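You operate a simulated robot arm through the tools that you are given. There is no shell and no other tool. Be economical: measure what you need, move in short steps, check, and stop when the job is done.

Carry out the task below with a simulated robot arm. There is one attempt and no reset: what you move stays moved.

TASK
Free the stuck block with the black button and turn the heat down to 100.
Fine: raise the red lever first; the block goes in the white tray.

It is judged by the outcome, as a careful person would: the job done as asked, and still so three seconds after it is handed in. It fails if anything else is knocked over, pushed out of place, dropped, spilled or broken.

THE ROBOT
A 6-joint arm with a two-finger parallel gripper, fixed in place. Base frame: the origin is at the foot of the arm, x ahead of it, y to its left, z up. Lengths are in cm, angles in degrees, forces in N, time in s.
Its first joint turns from -66.0 to 66.0 degrees. Payload 2.1 kg.
Tool frame: the origin (TCP) lies between the finger pads and is the grasp point; the fingertips stand 3 cm ahead of it; z points along the fingers, y is the line along which they close. The gripper opens to 9.4 cm. The fingers are 2.8 cm wide and 1 cm thick; the gripper's body (5 by 9.6 cm) begins 5.5 cm behind the TCP.
Orientation is that of the tool frame in the base frame, as [roll, pitch, yaw] about the fixed x, y, z axes, in that order (R = Rz(yaw) Ry(pitch) Rx(roll)). With the fingers straight down and closing along the base's y, the tool's x points along the base's -x, its y along +y and its z along -z.

THE INTERFACE
- The arm moves only by the tool nudge_tool. Its argument "deltas" is a list of rows, each an object (a shift or turn left out is 0, a gripper value left out holds the last) with "dp": the shift along the tool's x, y, z in units of 50 mm (1.0 is 50 mm), a list of three; "turn": the turn, a rotation vector about the tool's x, y, z in units of 6 degrees (1.0 is 6 degrees), a list of three; "fingers": the finger opening in cm, from 0 to 9.4. In form: [{"dp": [dx, dy, dz], "turn": [rx, ry, rz], "fingers": fingers}, ...]. A call has 1 to 10 rows; each row shifts and turns the commanded pose from where the row before left it, along the tool's axes as they then stand. A call with a number of a shift or a turn outside -1 to 1 is refused whole. A row lasts 0.2 s, in which the tool goes at most 5 cm and 8.6 degrees; a call with a longer step from one row to the next is refused whole, and so is a gripper value outside its range. A pose out of reach is approached as far as the arm can. The call stops where the force on the tool passes 40 N (or 10 N more than at its start, if that is more) or the arm is blocked; 0.2 s more then pass. The fingers move at their own pace (about 7.2 cm/s each) and stop on an object; they squeeze with about 43 N. The grip force told is the motor's: it shows also when the fingers shut on nothing. Time passes only in rows, and 0.2 s behind the last, so rows that do not move let the fingers close. It gives the time, the measured TCP pose, the force on the tool (base axes), the opening and the grip force at its end, in the units of the frame above (readings bear some noise).
- Cameras (640 x 400 px; columns grow to the right, rows downward): "scene" is fixed at [7.4, -38.94, 47.8]; the picture's right is [0.58, -0.81, 0.00], its down [-0.60, -0.43, -0.67] and it looks along [0.55, 0.39, -0.74] (base axes); focal length 214 px, centre (320, 200). "wrist" rides on the gripper at [-3.7, 0, -5.8] in the tool frame; the picture's right is [0.00, -1.00, 0.00], its down [0.97, 0.00, -0.24] and it looks along [0.24, 0.00, 0.97] (tool axes); focal length 218 px, centre (320, 200).
- snapshot(camera): a new picture of that camera. No time passes.
- pixel_to_xyz(camera, pixels): there is no depth. For up to 12 entries [column, row, z] of the newest picture of that camera ("zoom" is the newest enlarged one), the place [x, y] in the base frame at which the ray of that pixel passes the height z, good to about 0.2 cm, but the place of the scene camera against the robot may be out by one fixed shift of up to 2.5 cm in any direction. No time passes.
- inspect(camera, box): a new picture of the part [left, top, right, bottom] of that camera's present view, enlarged. No time passes.
- close_job(): hands the job in; it is judged then, once.

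Work in short steps. Measure before you move; look again where a grasp or a placing could have gone wrong, and mend it. You have 80 turns and 54 pictures in all, those below and enlarged ones among them. Open the gripper and draw the arm clear of the work before you hand the job in, unless the task says otherwise; then end with one line.

The tools are called after ">>>" as a command line: name --argument value ..., lists and objects as JSON in quotes. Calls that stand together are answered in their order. nudge_tool: Moves the arm, as the interface text tells. Its arguments: {"type":"object","properties":{"deltas":{"type":"array"}},"required":["deltas"]} The other tools are called the same way: snapshot (camera) takes a picture; pixel_to_xyz (camera, pixels) gives the place at which the rays of pixels pass given heights; inspect (camera, box) takes an enlarged picture of a part of a camera's view; close_job () hands the job in.

At the start:

```text
t: 0.0
tcp_pos: [17.89, -22.65, 38.55]
tcp_rot: [180.0, 0.1, -180.0]
ft_force: [0.2, -0.1, 0.0]
opening: 9.41
grasp_force: 0.0
```

scene: 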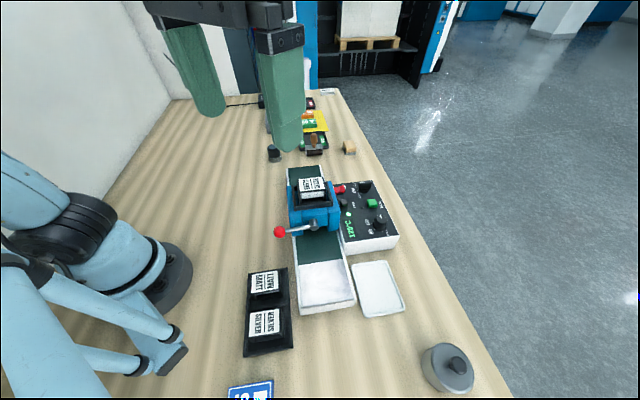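
wrist: 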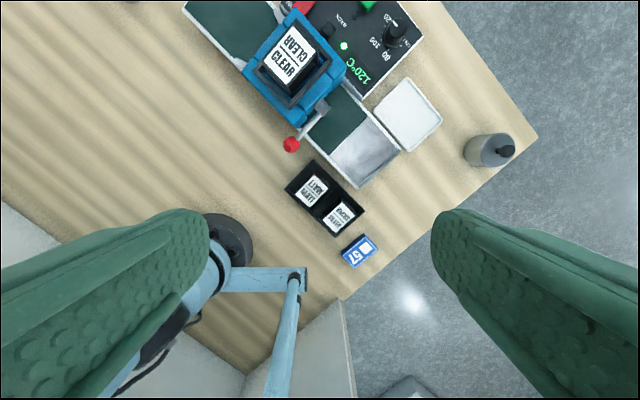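

The start pictures show a laminator-like machine near scene (315,210) with a red lever at (280,231) and a control box at (368,215). I'll enlarge both.

>>> inspect --camera "scene" --box '[260, 150, 420, 250]'

>>> inspect --camera "wrist" --box '[170, 0, 458, 180]'

>>> inspect --camera "scene" --box '[230, 230, 420, 350]'

```text
4.00 times, centred on (340, 200) of scene
```

zoom: 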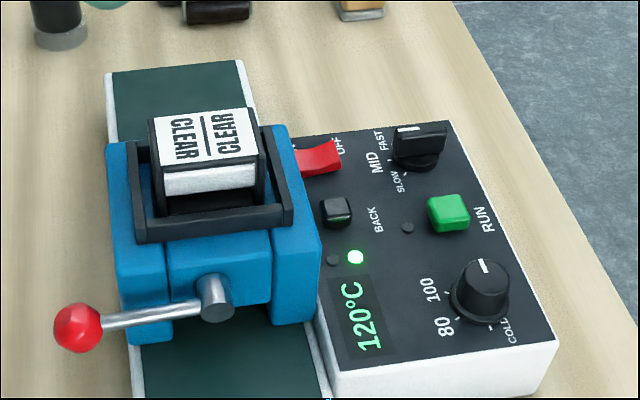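

```text
2.22 times, centred on (314, 90) of wrist
```

zoom: 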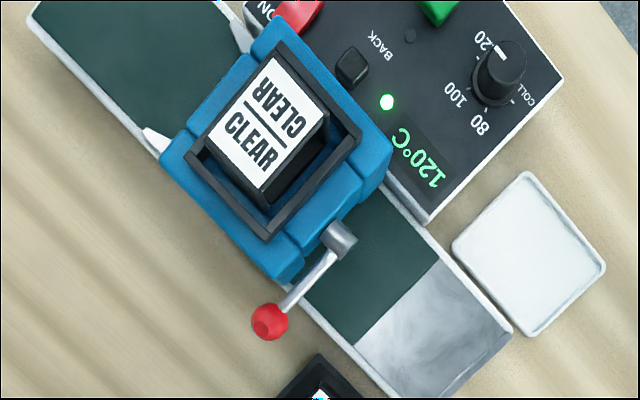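

```text
3.33 times, centred on (325, 290) of scene
```

zoom: 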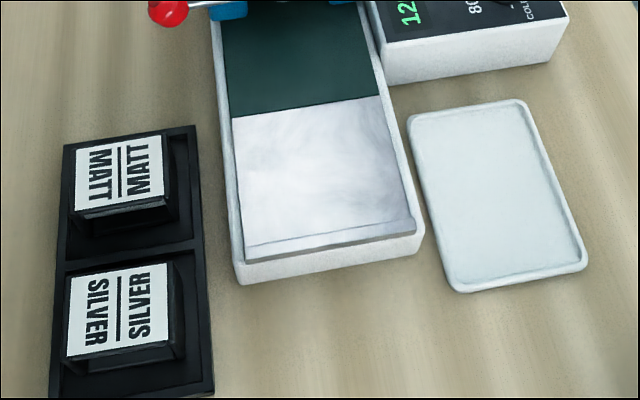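

I'll locate the main features with the wrist camera, which carries no fixed offset.

>>> snapshot --camera "wrist"

>>> pixel_to_xyz --camera "wrist" --pixels '[[291, 144, -12], [322, 106, -12], [394, 30, -13], [326, 32, -14], [408, 112, -20], [362, 99, -16], [400, 150, -18], [350, 187, -18], [183, 2, -18], [243, 76, -10], [302, 12, -9], [318, 125, -10]]'

```text
48 pictures are left
```

wrist: 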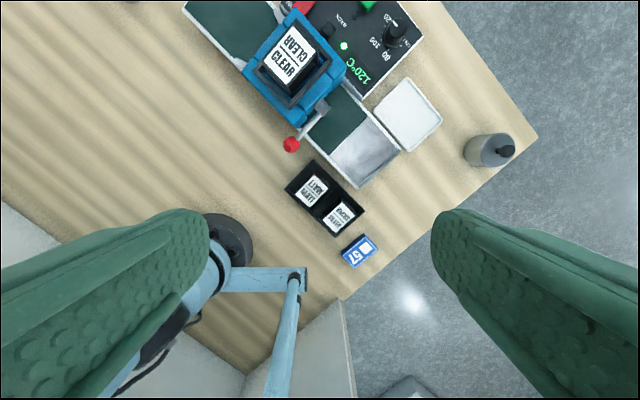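

```text
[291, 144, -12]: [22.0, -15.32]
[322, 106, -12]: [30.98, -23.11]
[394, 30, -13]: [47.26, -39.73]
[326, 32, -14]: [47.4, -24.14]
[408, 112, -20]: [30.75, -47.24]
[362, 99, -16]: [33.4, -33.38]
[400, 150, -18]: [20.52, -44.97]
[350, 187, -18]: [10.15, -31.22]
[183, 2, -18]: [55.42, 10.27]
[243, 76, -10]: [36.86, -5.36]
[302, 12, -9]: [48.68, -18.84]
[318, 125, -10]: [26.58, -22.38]
```

The distances look larger than I expected, so I'll cross-check with the scene camera.

>>> snapshot --camera "scene"

>>> pixel_to_xyz --camera "scene" --pixels '[[280, 231, -12], [378, 290, -20], [377, 221, -13], [346, 202, -14], [313, 224, -12], [326, 285, -17], [352, 307, -18], [301, 313, -18], [289, 168, -17], [320, 167, -17], [348, 150, -20], [311, 186, -5]]'

```text
47 pictures are left
```

scene: 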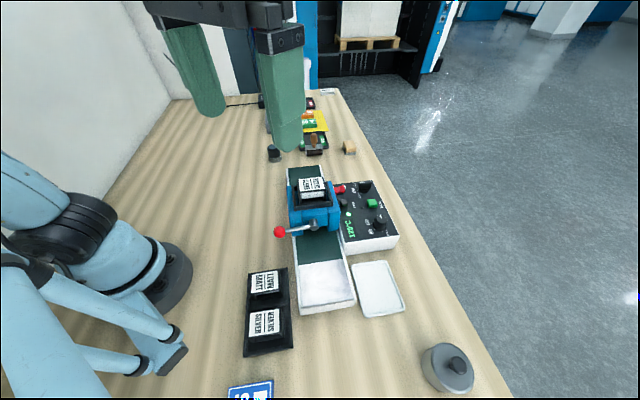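

```text
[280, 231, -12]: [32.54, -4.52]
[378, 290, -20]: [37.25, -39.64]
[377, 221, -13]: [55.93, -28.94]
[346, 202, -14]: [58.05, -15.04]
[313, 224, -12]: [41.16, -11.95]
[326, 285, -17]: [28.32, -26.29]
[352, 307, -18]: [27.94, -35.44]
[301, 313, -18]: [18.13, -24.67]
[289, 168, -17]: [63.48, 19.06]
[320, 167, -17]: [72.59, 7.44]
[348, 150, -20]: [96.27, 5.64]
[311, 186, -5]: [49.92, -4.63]
```

The two cameras' rays only agree if the objects are well above the stated z = -20.7, with the tray near z≈0. I'll shift the arm 10 cm in +x at constant height and measure depth from parallax.

>>> nudge_tool --deltas '[{"dp": [-0.5, 0, 0]}, {"dp": [-0.5, 0, 0]}, {"dp": [-0.5, 0, 0]}, {"dp": [-0.5, 0, 0]}, {"dp": [0, 0, 0]}]'

>>> snapshot --camera "wrist"

>>> snapshot --camera "scene"

```text
t: 1.2
tcp_pos: [28.15, -22.67, 39.01]
tcp_rot: [180.0, 0.0, 179.9]
ft_force: [0.1, 0.2, 0.5]
opening: 9.41
grasp_force: 0.0
```

```text
46 pictures are left
```

wrist: 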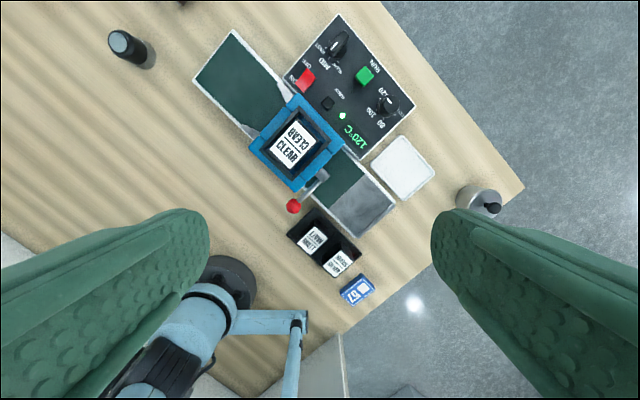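

```text
45 pictures are left
```

scene: 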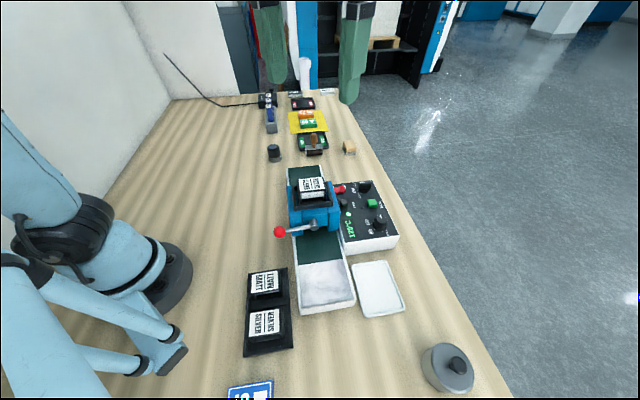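

Tray parallax (rows 112→168 for 10.25 cm) gives z≈1.7, so the real work surface is near z≈0. I'll enlarge and re-measure with those heights.

>>> inspect --camera "wrist" --box '[180, 10, 440, 172]'

>>> pixel_to_xyz --camera "wrist" --pixels '[[404, 168, 0.5], [293, 206, 10], [317, 188, 8], [327, 102, 5], [388, 105, 6], [237, 32, 2], [195, 78, 2], [395, 207, 2], [357, 235, 2], [293, 144, 14], [348, 148, 0], [313, 165, 8]]'

>>> pixel_to_xyz --camera "scene" --pixels '[[378, 290, 0.5], [280, 231, 10], [346, 202, 5], [377, 221, 6], [352, 307, 2], [301, 313, 2], [289, 168, 2], [320, 167, 2], [311, 186, 14]]'

```text
2.46 times, centred on (310, 91) of wrist
```

zoom: 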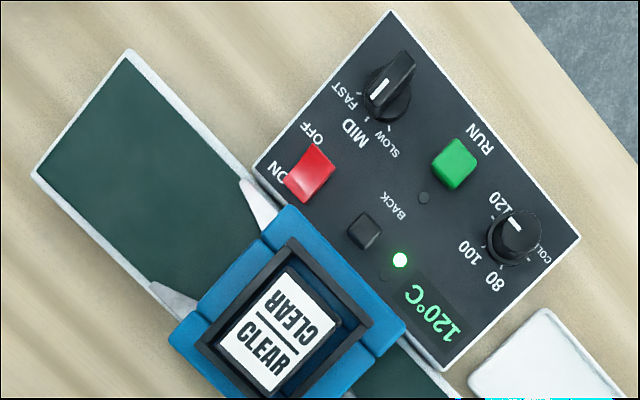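

```text
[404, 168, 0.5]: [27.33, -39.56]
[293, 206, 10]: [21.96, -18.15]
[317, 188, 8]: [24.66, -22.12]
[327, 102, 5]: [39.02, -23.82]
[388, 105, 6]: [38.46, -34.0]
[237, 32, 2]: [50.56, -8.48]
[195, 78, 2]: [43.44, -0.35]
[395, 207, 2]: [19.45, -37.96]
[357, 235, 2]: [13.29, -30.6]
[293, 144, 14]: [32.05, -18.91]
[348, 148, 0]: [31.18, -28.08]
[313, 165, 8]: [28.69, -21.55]
```

```text
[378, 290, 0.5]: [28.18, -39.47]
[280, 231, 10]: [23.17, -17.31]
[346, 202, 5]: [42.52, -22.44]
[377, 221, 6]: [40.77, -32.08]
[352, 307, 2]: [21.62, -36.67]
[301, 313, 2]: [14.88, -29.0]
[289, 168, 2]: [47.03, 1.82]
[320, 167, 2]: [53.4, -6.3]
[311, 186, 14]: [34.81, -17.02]
```

The two cameras now agree, apart from a constant offset. The ball is at about (22,-18,10), the hub at (24.7,-22), and the conveyor runs at 45°. I'll turn the tool 45° so the fingers close along the conveyor, then go lower near the ball.

>>> nudge_tool --deltas '[{"turn": [0, 0, 1]}, {"turn": [0, 0, 1]}, {"turn": [0, 0, 1]}, {"turn": [0, 0, 1]}, {"turn": [0, 0, 1]}, {"turn": [0, 0, 1]}, {"turn": [0, 0, 1]}, {"turn": [0, 0, 0.5]}, {}]'

>>> nudge_tool --deltas '[{"dp": [0.5, -0.4, 0.4]}, {"dp": [0.5, -0.4, 0.6]}, {"dp": [0, 0, 0.6]}, {}]'

>>> snapshot --camera "wrist"

```text
t: 3.2
tcp_pos: [28.07, -22.61, 38.68]
tcp_rot: [179.9, 0.0, 134.8]
ft_force: [0.1, -0.3, -0.2]
opening: 9.41
grasp_force: 0.1
```

```text
t: 4.2
tcp_pos: [21.24, -21.85, 30.65]
tcp_rot: [-179.9, 0.0, 135.0]
ft_force: [-0.6, 0.0, 0.7]
opening: 9.4
grasp_force: 0.1
```

```text
43 pictures are left
```

wrist: 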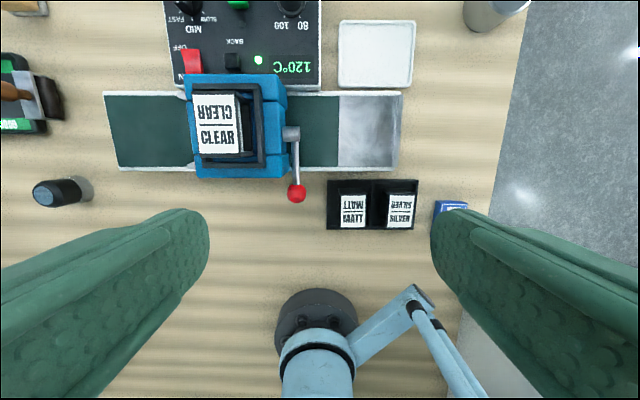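

I'm measuring the ball, hub and table points at two heights each, to triangulate against the earlier view.

>>> pixel_to_xyz --camera "wrist" --pixels '[[296, 194, 6], [296, 194, 10], [292, 133, 6], [292, 133, 10], [408, 180, 0], [118, 168, 2], [400, 170, 2], [287, 170, 4], [376, 54, 0.5], [232, 60, 5], [290, 5, 5], [288, 80, 8]]'

>>> inspect --camera "wrist" --box '[100, 60, 420, 260]'

```text
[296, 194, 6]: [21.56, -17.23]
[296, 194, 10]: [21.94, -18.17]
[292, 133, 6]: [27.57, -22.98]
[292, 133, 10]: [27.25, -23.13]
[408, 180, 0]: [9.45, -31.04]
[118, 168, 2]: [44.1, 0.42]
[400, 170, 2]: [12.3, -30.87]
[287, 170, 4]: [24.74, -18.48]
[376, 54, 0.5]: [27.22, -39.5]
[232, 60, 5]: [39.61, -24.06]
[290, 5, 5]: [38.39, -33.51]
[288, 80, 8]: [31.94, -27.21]
```

```text
2.00 times, centred on (260, 160) of wrist
```

zoom: 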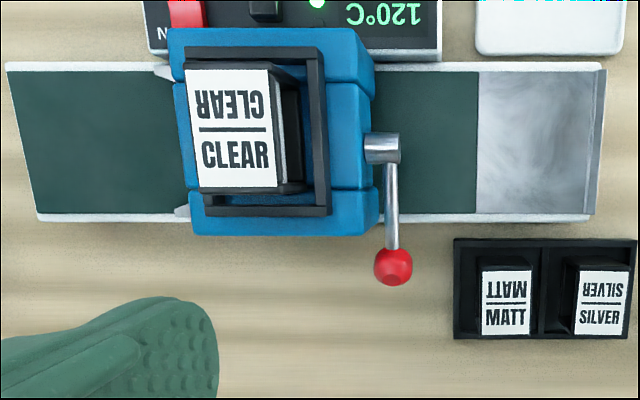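

The ball triangulates to (21.95,-18.16,10.0), the hub is about (27.2,-23.2,11), and the lever is about 7.3 cm long and close to horizontal. I'll move above the ball with a 5 cm opening and stop at TCP z≈17 to check.

>>> nudge_tool --deltas '[{"dp": [0.24, 0.32, 0], "fingers": 5}, {"dp": [0.24, 0.3, 0.3]}, {"dp": [0, 0, 0.6]}, {"dp": [0, 0, 0.6]}, {"dp": [0, 0, 0.6]}, {"dp": [0, 0, 0.6]}, {}]'

>>> snapshot --camera "wrist"

>>> inspect --camera "scene" --box '[220, 130, 420, 255]'

```text
t: 5.8
tcp_pos: [22.05, -17.74, 17.07]
tcp_rot: [-179.9, 0.0, 134.9]
ft_force: [0.1, -0.4, -0.5]
opening: 5.0
grasp_force: 0.1
```

```text
41 pictures are left
```

wrist: 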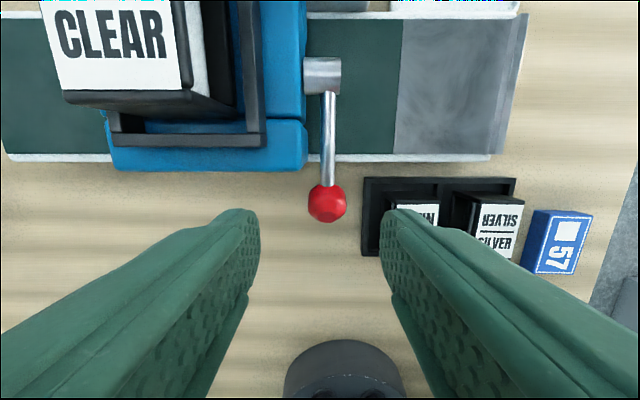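

```text
3.20 times, centred on (320, 192) of scene
```

zoom: 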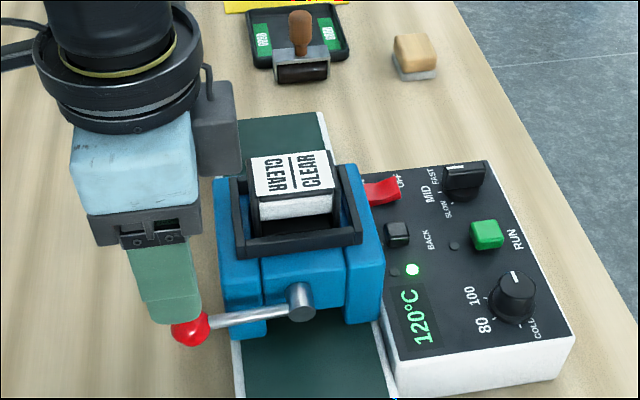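

The arm is above the ball, which sits at (327,204). I'll check its position from this closer view.

>>> pixel_to_xyz --camera "wrist" --pixels '[[327, 204, 10], [327, 204, 9], [322, 75, 11], [307, 160, 8], [305, 20, 11], [305, 145, 10]]'

```text
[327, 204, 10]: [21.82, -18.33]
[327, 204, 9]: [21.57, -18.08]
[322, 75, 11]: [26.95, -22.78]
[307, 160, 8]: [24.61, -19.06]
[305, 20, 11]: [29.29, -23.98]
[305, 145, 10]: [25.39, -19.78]
```

The ball reads (21.85,-18.3,10), and the housing edge is 3.5 cm inboard of it. I'll correct by -0.46 cm in tool y, go down to z≈11.8 and close on the ball.

>>> nudge_tool --deltas '[{"dp": [0, -0.09, 0.2]}, {"dp": [0, 0, 0.4]}, {"dp": [0, 0, 0.45]}, {}, {"fingers": 1.5}, {}, {}]'

>>> snapshot --camera "wrist"

```text
t: 7.4
tcp_pos: [21.8, -18.1, 12.04]
tcp_rot: [179.8, 0.1, 135.1]
ft_force: [12.2, 6.5, -9.2]
opening: 2.4
grasp_force: 44.4
```

```text
39 pictures are left
```

wrist: 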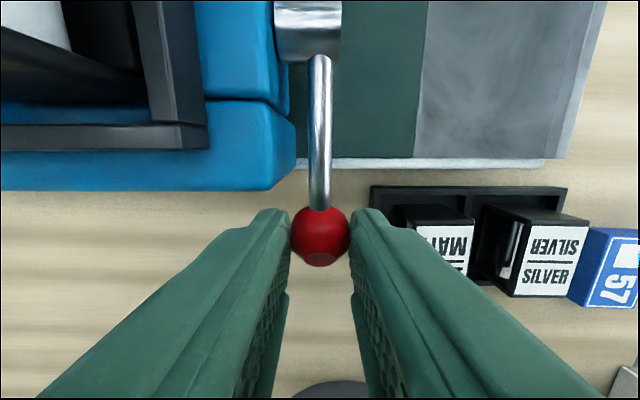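

The ball is gripped at a 2.4 cm opening. I'll raise it along the arc (radius about 7.1 cm around the hub) up to about 30°, checking force.

>>> nudge_tool --deltas '[{"dp": [0, 0, -0.22]}, {"dp": [-0.01, 0, -0.22]}, {"dp": [-0.03, 0, -0.12]}, {"dp": [-0.034, 0, -0.12]}, {"dp": [-0.05, 0, -0.11]}, {"dp": [-0.054, 0, -0.11]}, {}]'

```text
t: 9.0
tcp_pos: [22.35, -18.99, 16.35]
tcp_rot: [-179.9, 0.1, 134.9]
ft_force: [-0.2, -0.1, 0.4]
opening: 1.5
grasp_force: 0.2
```

The opening fell to 1.5, so the ball slipped out. I'll look.

>>> snapshot --camera "wrist"

>>> inspect --camera "scene" --box '[220, 130, 420, 255]'

```text
38 pictures are left
```

wrist: 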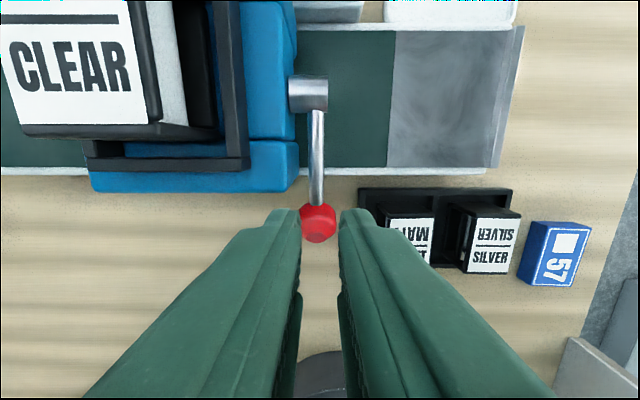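

```text
3.20 times, centred on (320, 192) of scene
```

zoom: 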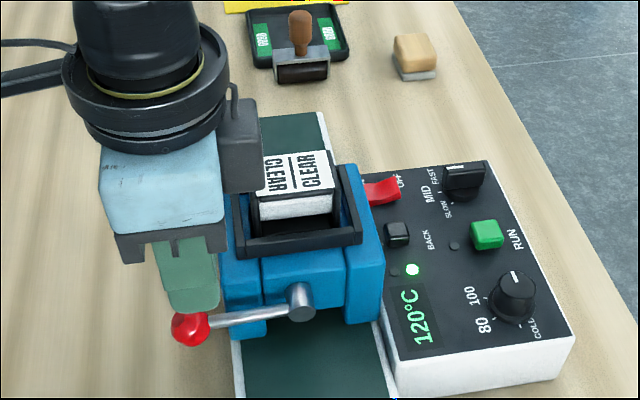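

The lever hasn't moved; the ball just slipped off the tips. I'll regrip with the ball nearer the TCP, lift a little and read the force.

>>> nudge_tool --deltas '[{"fingers": 3.8}, {"dp": [0.17, 0.02, 0]}, {"dp": [0, 0, 0.4]}, {"dp": [0, 0, 0.4]}, {"dp": [0, 0, 0.4]}, {}, {"fingers": 1.0}, {}, {}]'

>>> nudge_tool --deltas '[{"dp": [0, 0, -0.1]}, {"dp": [0, 0, -0.1]}, {}]'

```text
t: 11.0
tcp_pos: [21.86, -18.23, 10.43]
tcp_rot: [179.6, 0.0, 135.1]
ft_force: [22.1, 14.9, -9.4]
opening: 2.37
grasp_force: 44.8
```

```text
t: 11.8
tcp_pos: [21.88, -18.13, 11.43]
tcp_rot: [179.9, 0.0, 134.9]
ft_force: [14.1, 10.3, -14.9]
opening: 2.39
grasp_force: 45.0
```

There is a sideways force of about 17 N along +tool y, so I'm gripping off-centre. I'll shift slightly that way, then look.

>>> nudge_tool --deltas '[{"dp": [0, 0.04, 0]}, {}]'

>>> snapshot --camera "wrist"

```text
t: 12.4
tcp_pos: [21.92, -18.03, 11.44]
tcp_rot: [-179.7, -0.2, 134.8]
ft_force: [-14.6, 5.4, 14.9]
opening: 2.38
grasp_force: 45.4
```

```text
36 pictures are left
```

wrist: 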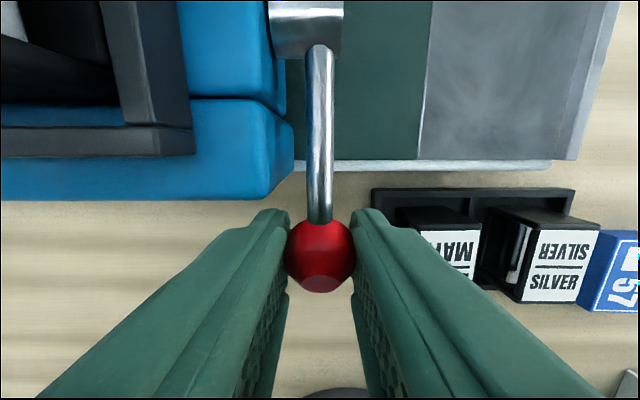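

The ball looks larger and has risen with the tool by about 0.9 cm, so the lever is moving. I'll continue slowly along the arc.

>>> nudge_tool --deltas '[{"dp": [-0.006, 0, -0.123]}, {"dp": [-0.014, 0, -0.123]}, {"dp": [-0.028, 0, -0.12]}, {"dp": [-0.036, 0, -0.12]}, {}]'

>>> snapshot --camera "wrist"

```text
t: 13.6
tcp_pos: [22.26, -18.51, 13.8]
tcp_rot: [-179.7, -0.2, 135.0]
ft_force: [-21.8, -8.8, -11.6]
opening: 2.38
grasp_force: 45.1
```

```text
35 pictures are left
```

wrist: 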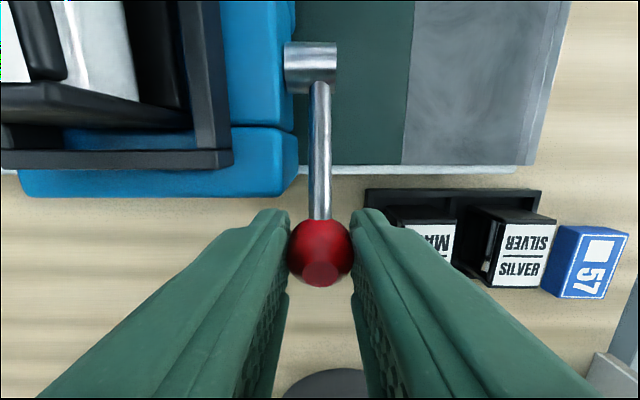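

It's lifting. I'll continue through about 40°.

>>> nudge_tool --deltas '[{"dp": [-0.046, -0.015, -0.113]}, {"dp": [-0.058, 0, -0.11]}, {"dp": [-0.066, 0, -0.103]}, {"dp": [-0.076, 0, -0.1]}, {}]'

>>> snapshot --camera "wrist"

```text
t: 14.8
tcp_pos: [23.06, -19.34, 15.88]
tcp_rot: [179.9, -0.2, 135.1]
ft_force: [-12.9, 11.2, -35.0]
opening: 2.39
grasp_force: 45.2
```

```text
34 pictures are left
```

wrist: 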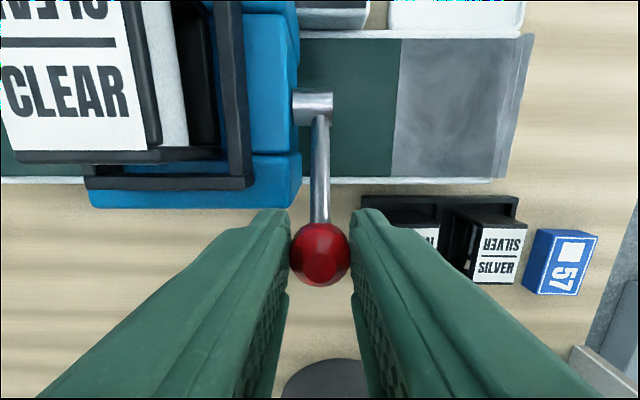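

The ball has slipped about 1 cm toward the tips (lever at roughly 30°). I'll regrip deeper by opening slightly, lowering and closing again, then see whether the lever holds.

>>> nudge_tool --deltas '[{"fingers": 3.2}, {}, {"dp": [0.1, 0, 0.25]}, {"fingers": 1.0}, {}, {}]'

>>> snapshot --camera "wrist"

```text
t: 16.2
tcp_pos: [22.8, -19.06, 14.79]
tcp_rot: [-179.9, 0.2, 135.0]
ft_force: [-5.6, -4.3, 14.6]
opening: 2.35
grasp_force: 45.0
```

```text
33 pictures are left
```

wrist: 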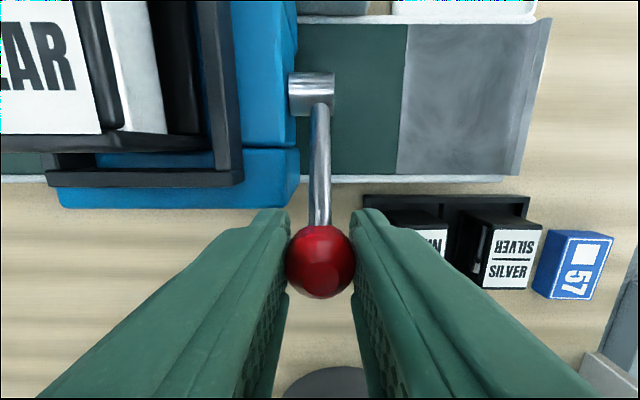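

The lever holds by itself. Continuing from about 27° to about 51°.

>>> nudge_tool --deltas '[{"dp": [-0.05, 0, -0.086]}, {"dp": [-0.052, 0, -0.084]}, {"dp": [-0.06, 0, -0.078]}, {"dp": [-0.066, 0, -0.076]}, {"dp": [-0.072, 0, -0.07]}, {"dp": [-0.072, 0, -0.066]}, {}]'

>>> snapshot --camera "wrist"

>>> inspect --camera "scene" --box '[220, 130, 420, 255]'

```text
t: 17.8
tcp_pos: [24.17, -20.47, 16.97]
tcp_rot: [180.0, 0.0, 135.0]
ft_force: [0.7, -1.2, -0.3]
opening: 1.01
grasp_force: 0.3
```

```text
32 pictures are left
```

wrist: 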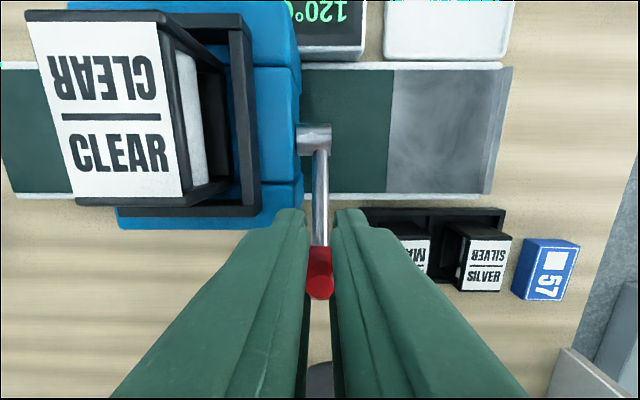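

```text
3.20 times, centred on (320, 192) of scene
```

zoom: 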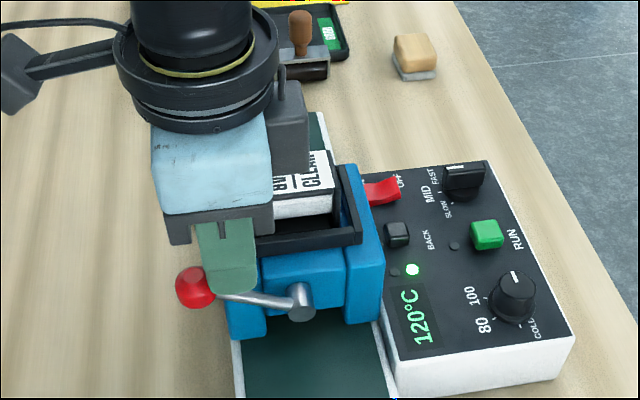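

The fingers slipped off again, but the lever is now raised. I'll open, back off upward and measure the lever's present angle.

>>> nudge_tool --deltas '[{"fingers": 4}, {}, {"dp": [0, 0, -0.4]}, {"dp": [0.5, 0, -0.2]}, {}]'

>>> snapshot --camera "wrist"

>>> inspect --camera "scene" --box '[250, 170, 350, 232]'

```text
t: 19.0
tcp_pos: [22.31, -18.66, 20.12]
tcp_rot: [180.0, 0.1, 135.0]
ft_force: [0.6, -0.9, -0.9]
opening: 4.02
grasp_force: 0.1
```

```text
30 pictures are left
```

wrist: 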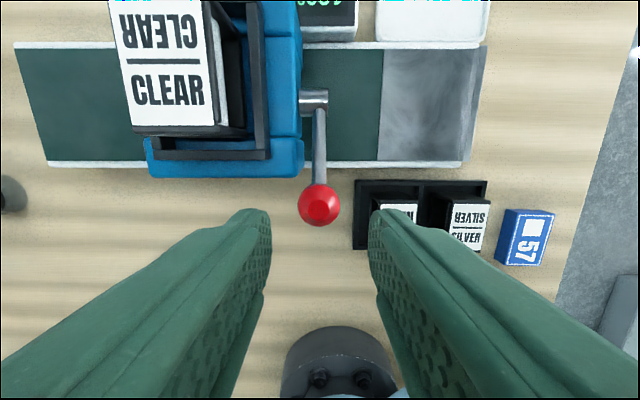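

```text
6.40 times, centred on (300, 201) of scene
```

zoom: 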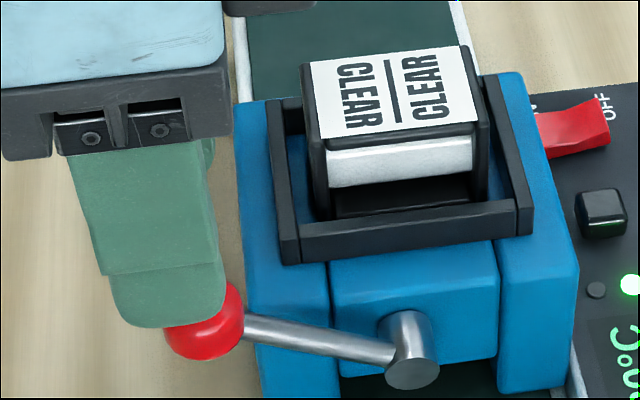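

>>> pixel_to_xyz --camera "wrist" --pixels '[[319, 205, 13], [319, 205, 14], [319, 205, 15], [319, 205, 16], [314, 103, 11]]'

>>> pixel_to_xyz --camera "scene" --pixels '[[281.8, 220.3, 13], [281.8, 220.3, 14], [281.8, 220.3, 15], [281.8, 220.3, 16]]'

```text
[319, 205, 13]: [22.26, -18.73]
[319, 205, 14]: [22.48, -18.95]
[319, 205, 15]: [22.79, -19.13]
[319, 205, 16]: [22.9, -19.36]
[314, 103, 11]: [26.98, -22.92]
```

```text
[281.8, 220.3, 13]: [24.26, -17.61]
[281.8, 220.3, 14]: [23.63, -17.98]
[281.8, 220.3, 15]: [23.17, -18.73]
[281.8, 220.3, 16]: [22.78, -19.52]
```

The lever ball is now at (22.5,-18.95,14.1), about 27° up from a start of -8°. The last push slipped without moving it, which may mean it's at its stop. I'll regrip deep and test with a short tangential push.

>>> nudge_tool --deltas '[{"dp": [-0.07, -0.014, 0.2]}, {"dp": [0, 0, 0.4]}, {"dp": [0, 0, 0.4]}, {"dp": [0, 0, 0.2]}, {}, {"fingers": 1.0}, {}, {}]'

>>> nudge_tool --deltas '[{"dp": [-0.025, 0, -0.045]}, {"dp": [-0.025, 0, -0.045]}, {}]'

>>> nudge_tool --deltas '[{"dp": [-0.025, 0, -0.045]}, {}]'

>>> snapshot --camera "wrist"

```text
t: 20.0
tcp_pos: [22.57, -18.93, 14.41]
tcp_rot: [179.9, -0.3, 135.0]
ft_force: [-3.2, 1.2, 14.9]
opening: 3.92
grasp_force: 0.1
stopped in row 5: the force on the tool passed its limit (the readings are from after the stop); the commanded pose is now the measured one
```

```text
t: 20.8
tcp_pos: [22.88, -19.05, 14.92]
tcp_rot: [179.8, -0.3, 135.0]
ft_force: [0.0, 0.4, -0.2]
opening: 3.99
grasp_force: 0.1
```

```text
t: 21.4
tcp_pos: [22.87, -19.13, 15.15]
tcp_rot: [179.9, -0.2, 135.0]
ft_force: [-0.5, -0.3, -1.0]
opening: 3.99
grasp_force: 0.1
```

```text
28 pictures are left
```

wrist: 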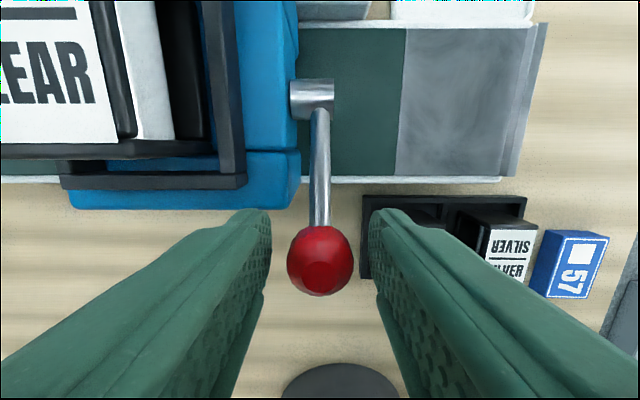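

The fingers never closed: the call stopped early on contact, and the reading is now free of force. The ball is still centred between the fingers at (320,260), so I'll close here and test the pull.

>>> nudge_tool --deltas '[{"dp": [0.05, 0, 0.08]}, {"fingers": 1.0}, {}, {}, {}]'

>>> nudge_tool --deltas '[{"dp": [-0.025, 0, -0.045]}, {"dp": [-0.025, 0, -0.045]}, {}]'

>>> nudge_tool --deltas '[{"dp": [-0.025, 0, -0.045]}, {"dp": [-0.025, 0, -0.045]}, {}]'

>>> snapshot --camera "wrist"

```text
t: 22.6
tcp_pos: [22.72, -19.06, 14.68]
tcp_rot: [179.9, -0.2, 135.0]
ft_force: [-0.3, -0.2, 4.4]
opening: 2.41
grasp_force: 45.4
```

```text
t: 23.4
tcp_pos: [22.76, -19.15, 15.11]
tcp_rot: [179.9, -0.4, 135.0]
ft_force: [-11.7, 10.1, -35.6]
opening: 2.38
grasp_force: 45.2
```

```text
t: 24.2
tcp_pos: [23.05, -19.36, 15.44]
tcp_rot: [179.8, -0.7, 135.0]
ft_force: [-13.4, 18.4, -31.0]
opening: 2.39
grasp_force: 45.1
```

```text
27 pictures are left
```

wrist: 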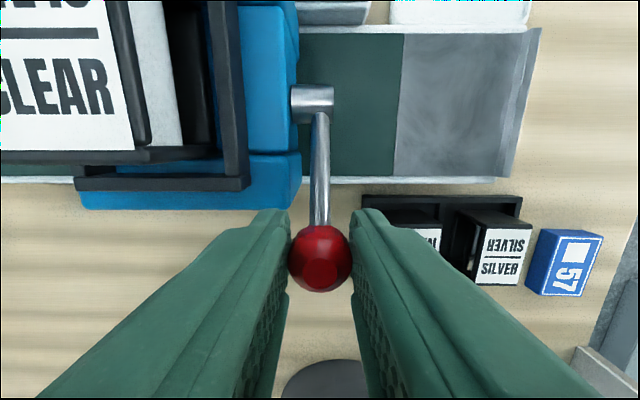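

There was an immediate 35+ N of resistance with the ball slipping, against about 15 N while it was moving. The lever is at its upper stop at about 28°. I'll relax, release, rise and move over the control panel.

>>> nudge_tool --deltas '[{"dp": [0.08, 0, 0.12]}, {"fingers": 4}, {}, {"dp": [0, 0, -0.5]}, {"dp": [0, 0, -0.7]}, {"dp": [0, 0, -0.5]}, {"dp": [-0.5, 0, 0]}, {"dp": [-0.9, 0.2, 0]}, {"dp": [-0.9, 0.4, 0]}, {"dp": [-0.5, 0.4, 0]}]'

>>> snapshot --camera "wrist"

>>> inspect --camera "scene" --box '[220, 130, 420, 255]'

```text
t: 26.4
tcp_pos: [36.14, -25.61, 23.48]
tcp_rot: [179.9, -0.3, 134.9]
ft_force: [0.6, 0.6, 0.4]
opening: 3.98
grasp_force: 0.1
```

```text
26 pictures are left
```

wrist: 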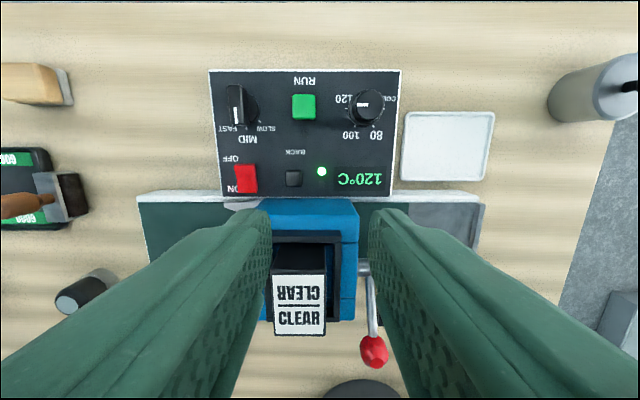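

```text
3.20 times, centred on (320, 192) of scene
```

zoom: 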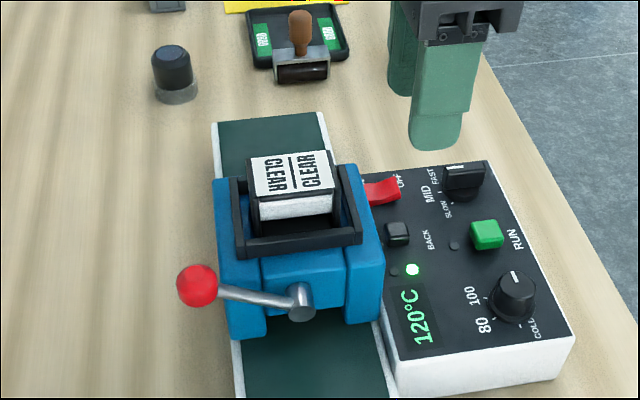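

The lever clearly stays up. I'll enlarge the panel and get positions for the BACK button and the heat knob.

>>> inspect --camera "wrist" --box '[200, 65, 408, 195]'

>>> pixel_to_xyz --camera "wrist" --pixels '[[293, 178, 6.5], [293, 178, 5], [367, 107, 6], [367, 107, 8], [304, 106, 6.5], [358, 202, 11], [260, 200, 11], [399, 195, 5.5], [448, 147, 0.5]]'

```text
3.08 times, centred on (304, 130) of wrist
```

zoom: 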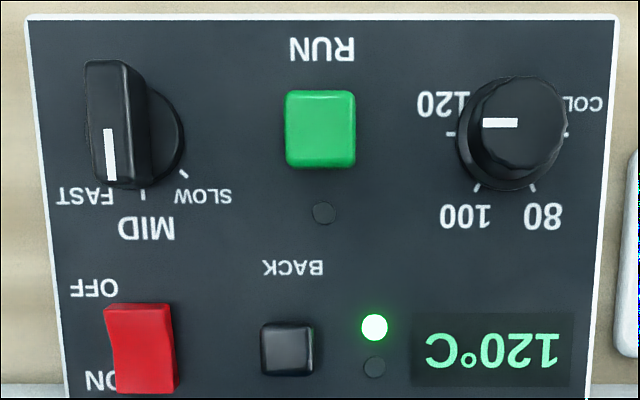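

```text
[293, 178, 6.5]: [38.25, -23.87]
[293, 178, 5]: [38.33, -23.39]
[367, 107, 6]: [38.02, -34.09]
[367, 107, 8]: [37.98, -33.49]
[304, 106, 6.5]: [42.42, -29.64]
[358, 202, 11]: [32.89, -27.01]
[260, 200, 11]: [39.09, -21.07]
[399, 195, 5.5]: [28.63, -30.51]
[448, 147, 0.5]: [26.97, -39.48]
```

BACK is at about (38.3,-24.0,6.7), only about 1.5 cm from the housing wall. I'll close the fingers, offset 0.6 cm away from the housing and descend to just above the button.

>>> nudge_tool --deltas '[{"dp": [-0.1, 0.27, 0], "fingers": 0}, {"dp": [-0.09, 0.27, 0]}, {"dp": [0, 0, 0.5]}, {"dp": [0, 0, 0.6]}, {"dp": [0, 0, 0.5]}, {"dp": [0, 0, 0.4]}, {"dp": [0, 0, 0.2]}, {}]'

>>> snapshot --camera "wrist"

>>> inspect --camera "scene" --box '[280, 150, 410, 231]'

```text
t: 28.2
tcp_pos: [38.69, -24.25, 12.45]
tcp_rot: [179.9, -0.3, 135.0]
ft_force: [0.3, 0.1, -0.1]
opening: 0.02
grasp_force: 32.9
```

```text
23 pictures are left
```

wrist: 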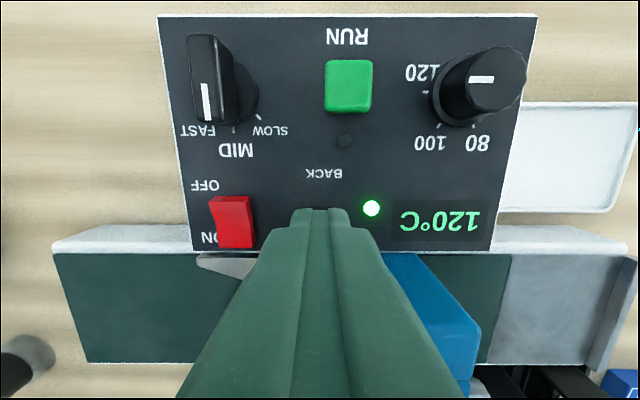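

```text
4.92 times, centred on (345, 190) of scene
```

zoom: 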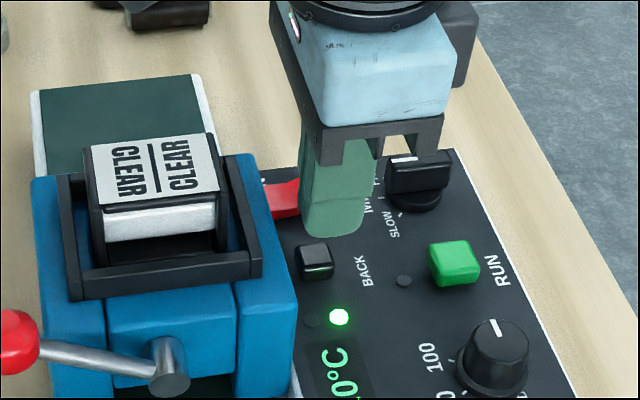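

The tips are over the button: the LED at (372,208) puts the button near (323,222), under the finger. I'll press down in small steps and watch the force.

>>> nudge_tool --deltas '[{"dp": [0, 0, 0.25]}, {"dp": [0, 0, 0.2]}, {}]'

>>> nudge_tool --deltas '[{"dp": [0, 0, 0.04]}, {"dp": [0, 0, 0.04]}, {"dp": [0, 0, 0.04]}, {}]'

```text
t: 29.0
tcp_pos: [38.86, -24.31, 10.2]
tcp_rot: [179.9, -0.3, 135.0]
ft_force: [0.4, 1.1, 1.1]
opening: 0.01
grasp_force: 33.0
```

```text
t: 30.0
tcp_pos: [38.75, -24.22, 9.51]
tcp_rot: [179.7, -0.1, 135.0]
ft_force: [14.0, -0.7, 25.8]
opening: 0.0
grasp_force: 33.0
```

Contact, with 26 N upward. I'll look at what happened.

>>> inspect --camera "scene" --box '[240, 130, 420, 242]'

```text
3.56 times, centred on (330, 186) of scene
```

zoom: 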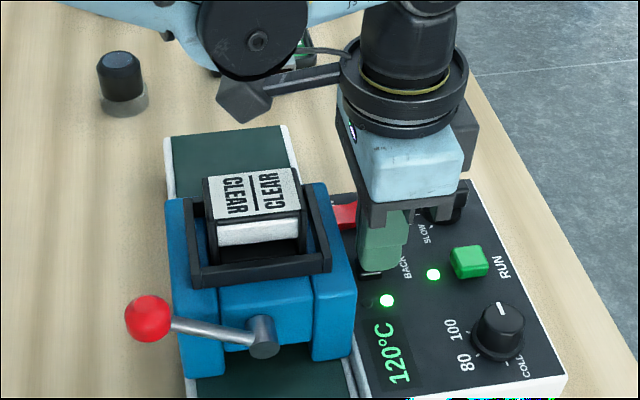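

A second LED has lit at (433,274), so the belt is being driven. I'll hold for a moment and look again.

>>> nudge_tool --deltas '[{}, {}, {}, {}, {}, {}, {}, {}]'

>>> inspect --camera "scene" --box '[240, 130, 420, 242]'

```text
t: 31.8
tcp_pos: [38.71, -24.28, 9.52]
tcp_rot: [179.9, -0.3, 135.0]
ft_force: [7.8, 1.6, 26.8]
opening: 0.0
grasp_force: 33.3
```

```text
3.56 times, centred on (330, 186) of scene
```

zoom: 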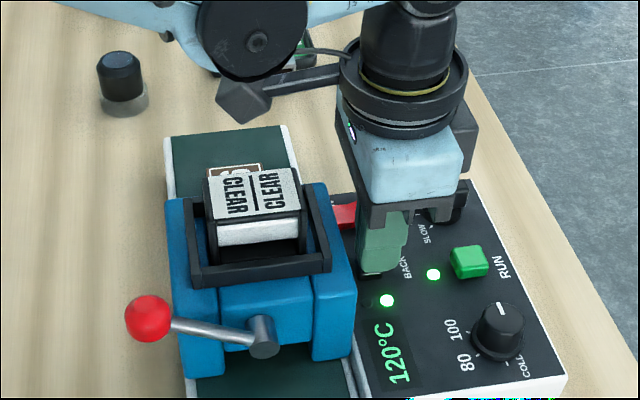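

A brown block is emerging behind the head at (235,168). I'll hold another second.

>>> nudge_tool --deltas '[{}, {}, {}, {}]'

>>> inspect --camera "scene" --box '[240, 130, 420, 242]'

```text
t: 32.8
tcp_pos: [38.7, -24.31, 9.59]
tcp_rot: [179.9, -0.3, 135.1]
ft_force: [2.7, 1.7, 27.1]
opening: 0.02
grasp_force: 32.6
```

```text
3.56 times, centred on (330, 186) of scene
```

zoom: 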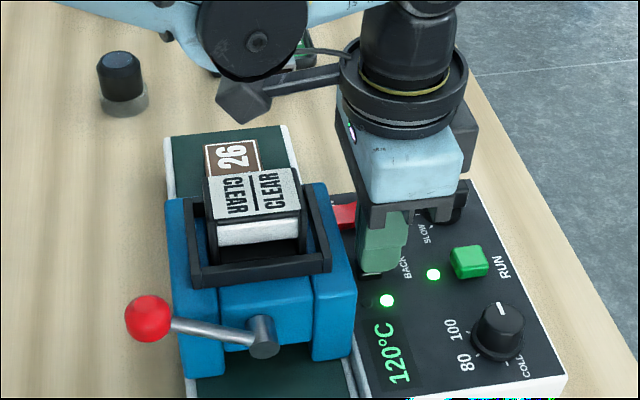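

Block "26" has come out further. I'll release the button now and check whether the belt stops.

>>> nudge_tool --deltas '[{"dp": [0, 0, -0.6]}]'

>>> snapshot --camera "wrist"

>>> inspect --camera "scene" --box '[240, 130, 420, 242]'

```text
t: 33.2
tcp_pos: [38.86, -24.12, 12.43]
tcp_rot: [179.9, -0.2, 135.0]
ft_force: [-0.7, -0.8, -0.1]
opening: 0.0
grasp_force: 33.3
```

```text
18 pictures are left
```

wrist: 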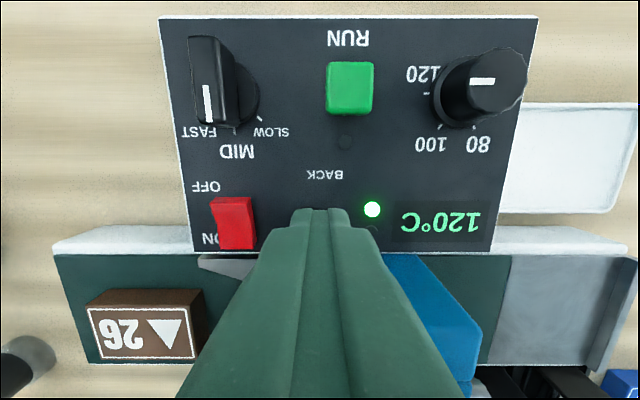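

```text
3.56 times, centred on (330, 186) of scene
```

zoom: 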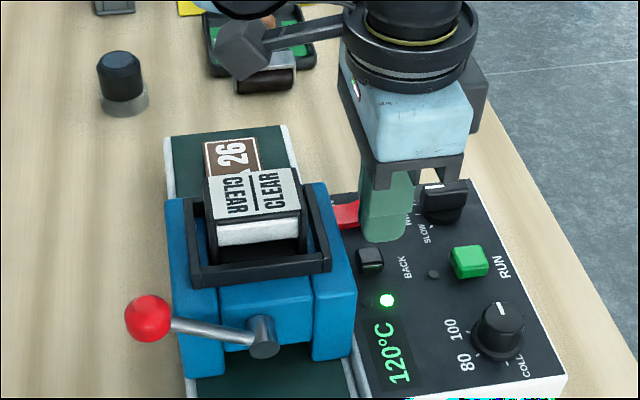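

The belt has stopped, and the block "26" sits on the far belt. Next is the heat knob, so I'll measure it from this second viewpoint.

>>> pixel_to_xyz --camera "wrist" --pixels '[[430, 93, 5], [441, 126, 5], [474, 126, 5], [498, 80, 8], [498, 80, 8.5], [498, 80, 7.5], [430, 93, 4], [441, 126, 4], [474, 126, 4], [372, 209, 5]]'

```text
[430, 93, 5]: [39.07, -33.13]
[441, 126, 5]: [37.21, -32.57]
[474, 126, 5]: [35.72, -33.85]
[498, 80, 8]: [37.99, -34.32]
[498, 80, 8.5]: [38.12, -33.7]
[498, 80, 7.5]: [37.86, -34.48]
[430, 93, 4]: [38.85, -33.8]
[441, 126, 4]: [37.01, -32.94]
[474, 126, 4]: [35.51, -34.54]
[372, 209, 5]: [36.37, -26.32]
```

Knob centre is about (38.0,-33.5), its top is at z≈8.7 and the panel at z≈5.8. I'll move above it with a 5 cm opening and check the centring.

>>> nudge_tool --deltas '[{"dp": [0, 0, -0.6], "fingers": 5}, {"dp": [-0.4, -0.48, -0.2]}, {"dp": [-0.4, -0.48, 0]}, {"dp": [-0.4, -0.48, 0]}, {"dp": [0, 0, 0]}]'

>>> snapshot --camera "wrist"

```text
t: 34.4
tcp_pos: [38.03, -33.52, 16.39]
tcp_rot: [179.9, -0.3, 135.0]
ft_force: [-1.0, -0.1, 0.5]
opening: 4.99
grasp_force: 0.0
```

```text
16 pictures are left
```

wrist: 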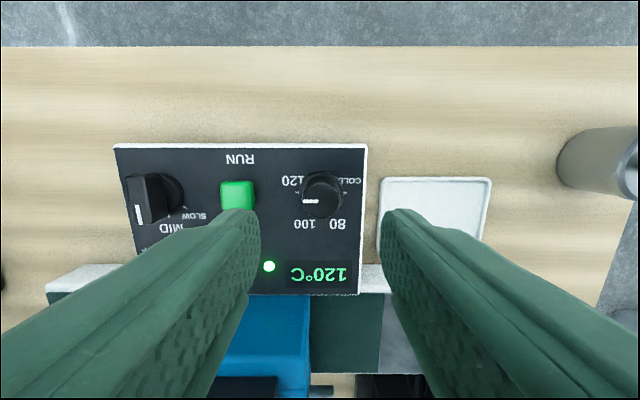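

The knob top is at about (320,199) and the point under the TCP is at row ~205, so I'll shift -0.3 cm in tool x. Then I'll descend to TCP z≈10 and close.

>>> nudge_tool --deltas '[{"dp": [-0.06, 0, 0.4]}, {"dp": [0, 0, 0.4]}, {"dp": [0, 0, 0.3]}, {"dp": [0, 0, 0.18]}, {}]'

>>> nudge_tool --deltas '[{"fingers": 2.0}, {}, {}]'

>>> snapshot --camera "wrist"

```text
t: 35.6
tcp_pos: [38.21, -33.8, 9.97]
tcp_rot: [180.0, -0.2, 135.0]
ft_force: [-0.4, 0.2, -0.6]
opening: 5.03
grasp_force: 0.0
```

```text
t: 36.4
tcp_pos: [38.19, -33.86, 10.02]
tcp_rot: [-179.9, -0.3, 134.9]
ft_force: [-7.9, -8.4, -5.0]
opening: 2.64
grasp_force: 45.0
```

```text
15 pictures are left
```

wrist: 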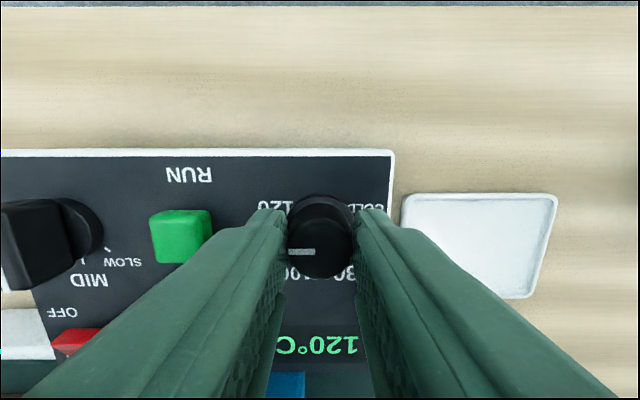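

The knob is gripped well at 2.64 cm. I'll turn -30° about tool z first (120 toward 100), then check.

>>> nudge_tool --deltas '[{"turn": [0, 0, -0.7]}, {"turn": [0, 0, -0.8]}, {"turn": [0, 0, -0.8]}, {"turn": [0, 0, -0.8]}, {"turn": [0, 0, -0.9]}, {"turn": [0, 0, -1]}, {}]'

>>> snapshot --camera "wrist"

```text
t: 38.0
tcp_pos: [38.16, -33.77, 10.18]
tcp_rot: [179.8, -0.2, 165.1]
ft_force: [-6.1, -16.4, -34.6]
opening: 2.61
grasp_force: 44.9
```

```text
14 pictures are left
```

wrist: 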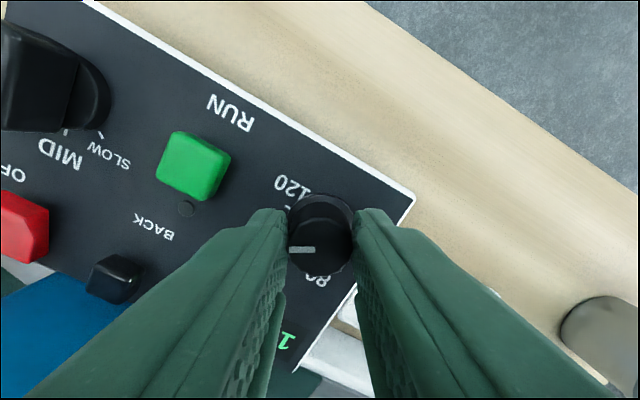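

The mark stays fixed in the gripper frame while the panel turned 30°, so the knob follows. I'll turn another -30° with a slight lowering to relieve the -35 N.

>>> nudge_tool --deltas '[{"turn": [0, 0, -0.7], "dp": [0, 0, 0.03]}, {"turn": [0, 0, -0.8]}, {"turn": [0, 0, -0.8]}, {"turn": [0, 0, -0.8]}, {"turn": [0, 0, -0.9]}, {"turn": [0, 0, -1]}, {}]'

>>> inspect --camera "scene" --box '[300, 160, 420, 235]'

```text
t: 39.1
tcp_pos: [38.16, -33.84, 10.2]
tcp_rot: [179.9, 0.0, -175.1]
ft_force: [0.9, -0.2, 8.5]
opening: 2.63
grasp_force: 45.0
stopped in row 5: the force on the tool passed its limit (the readings are from after the stop); the commanded pose is now the measured one
```

```text
5.33 times, centred on (360, 198) of scene
```

zoom: 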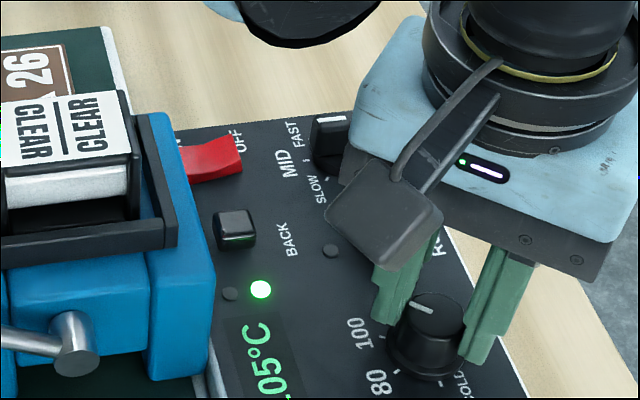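

The display now reads x05°C after about 50°. I'll turn the remaining -10° and check.

>>> nudge_tool --deltas '[{"turn": [0, 0, -0.6]}, {"turn": [0, 0, -0.6]}, {"turn": [0, 0, -0.5]}, {}]'

>>> inspect --camera "scene" --box '[300, 170, 420, 245]'

```text
t: 40.1
tcp_pos: [38.2, -33.77, 10.22]
tcp_rot: [179.9, -0.1, -164.9]
ft_force: [-0.2, 3.0, 17.2]
opening: 2.62
grasp_force: 45.1
```

```text
5.33 times, centred on (360, 208) of scene
```

zoom: 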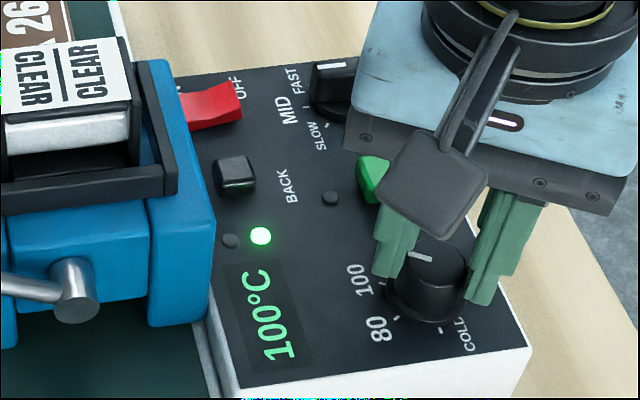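

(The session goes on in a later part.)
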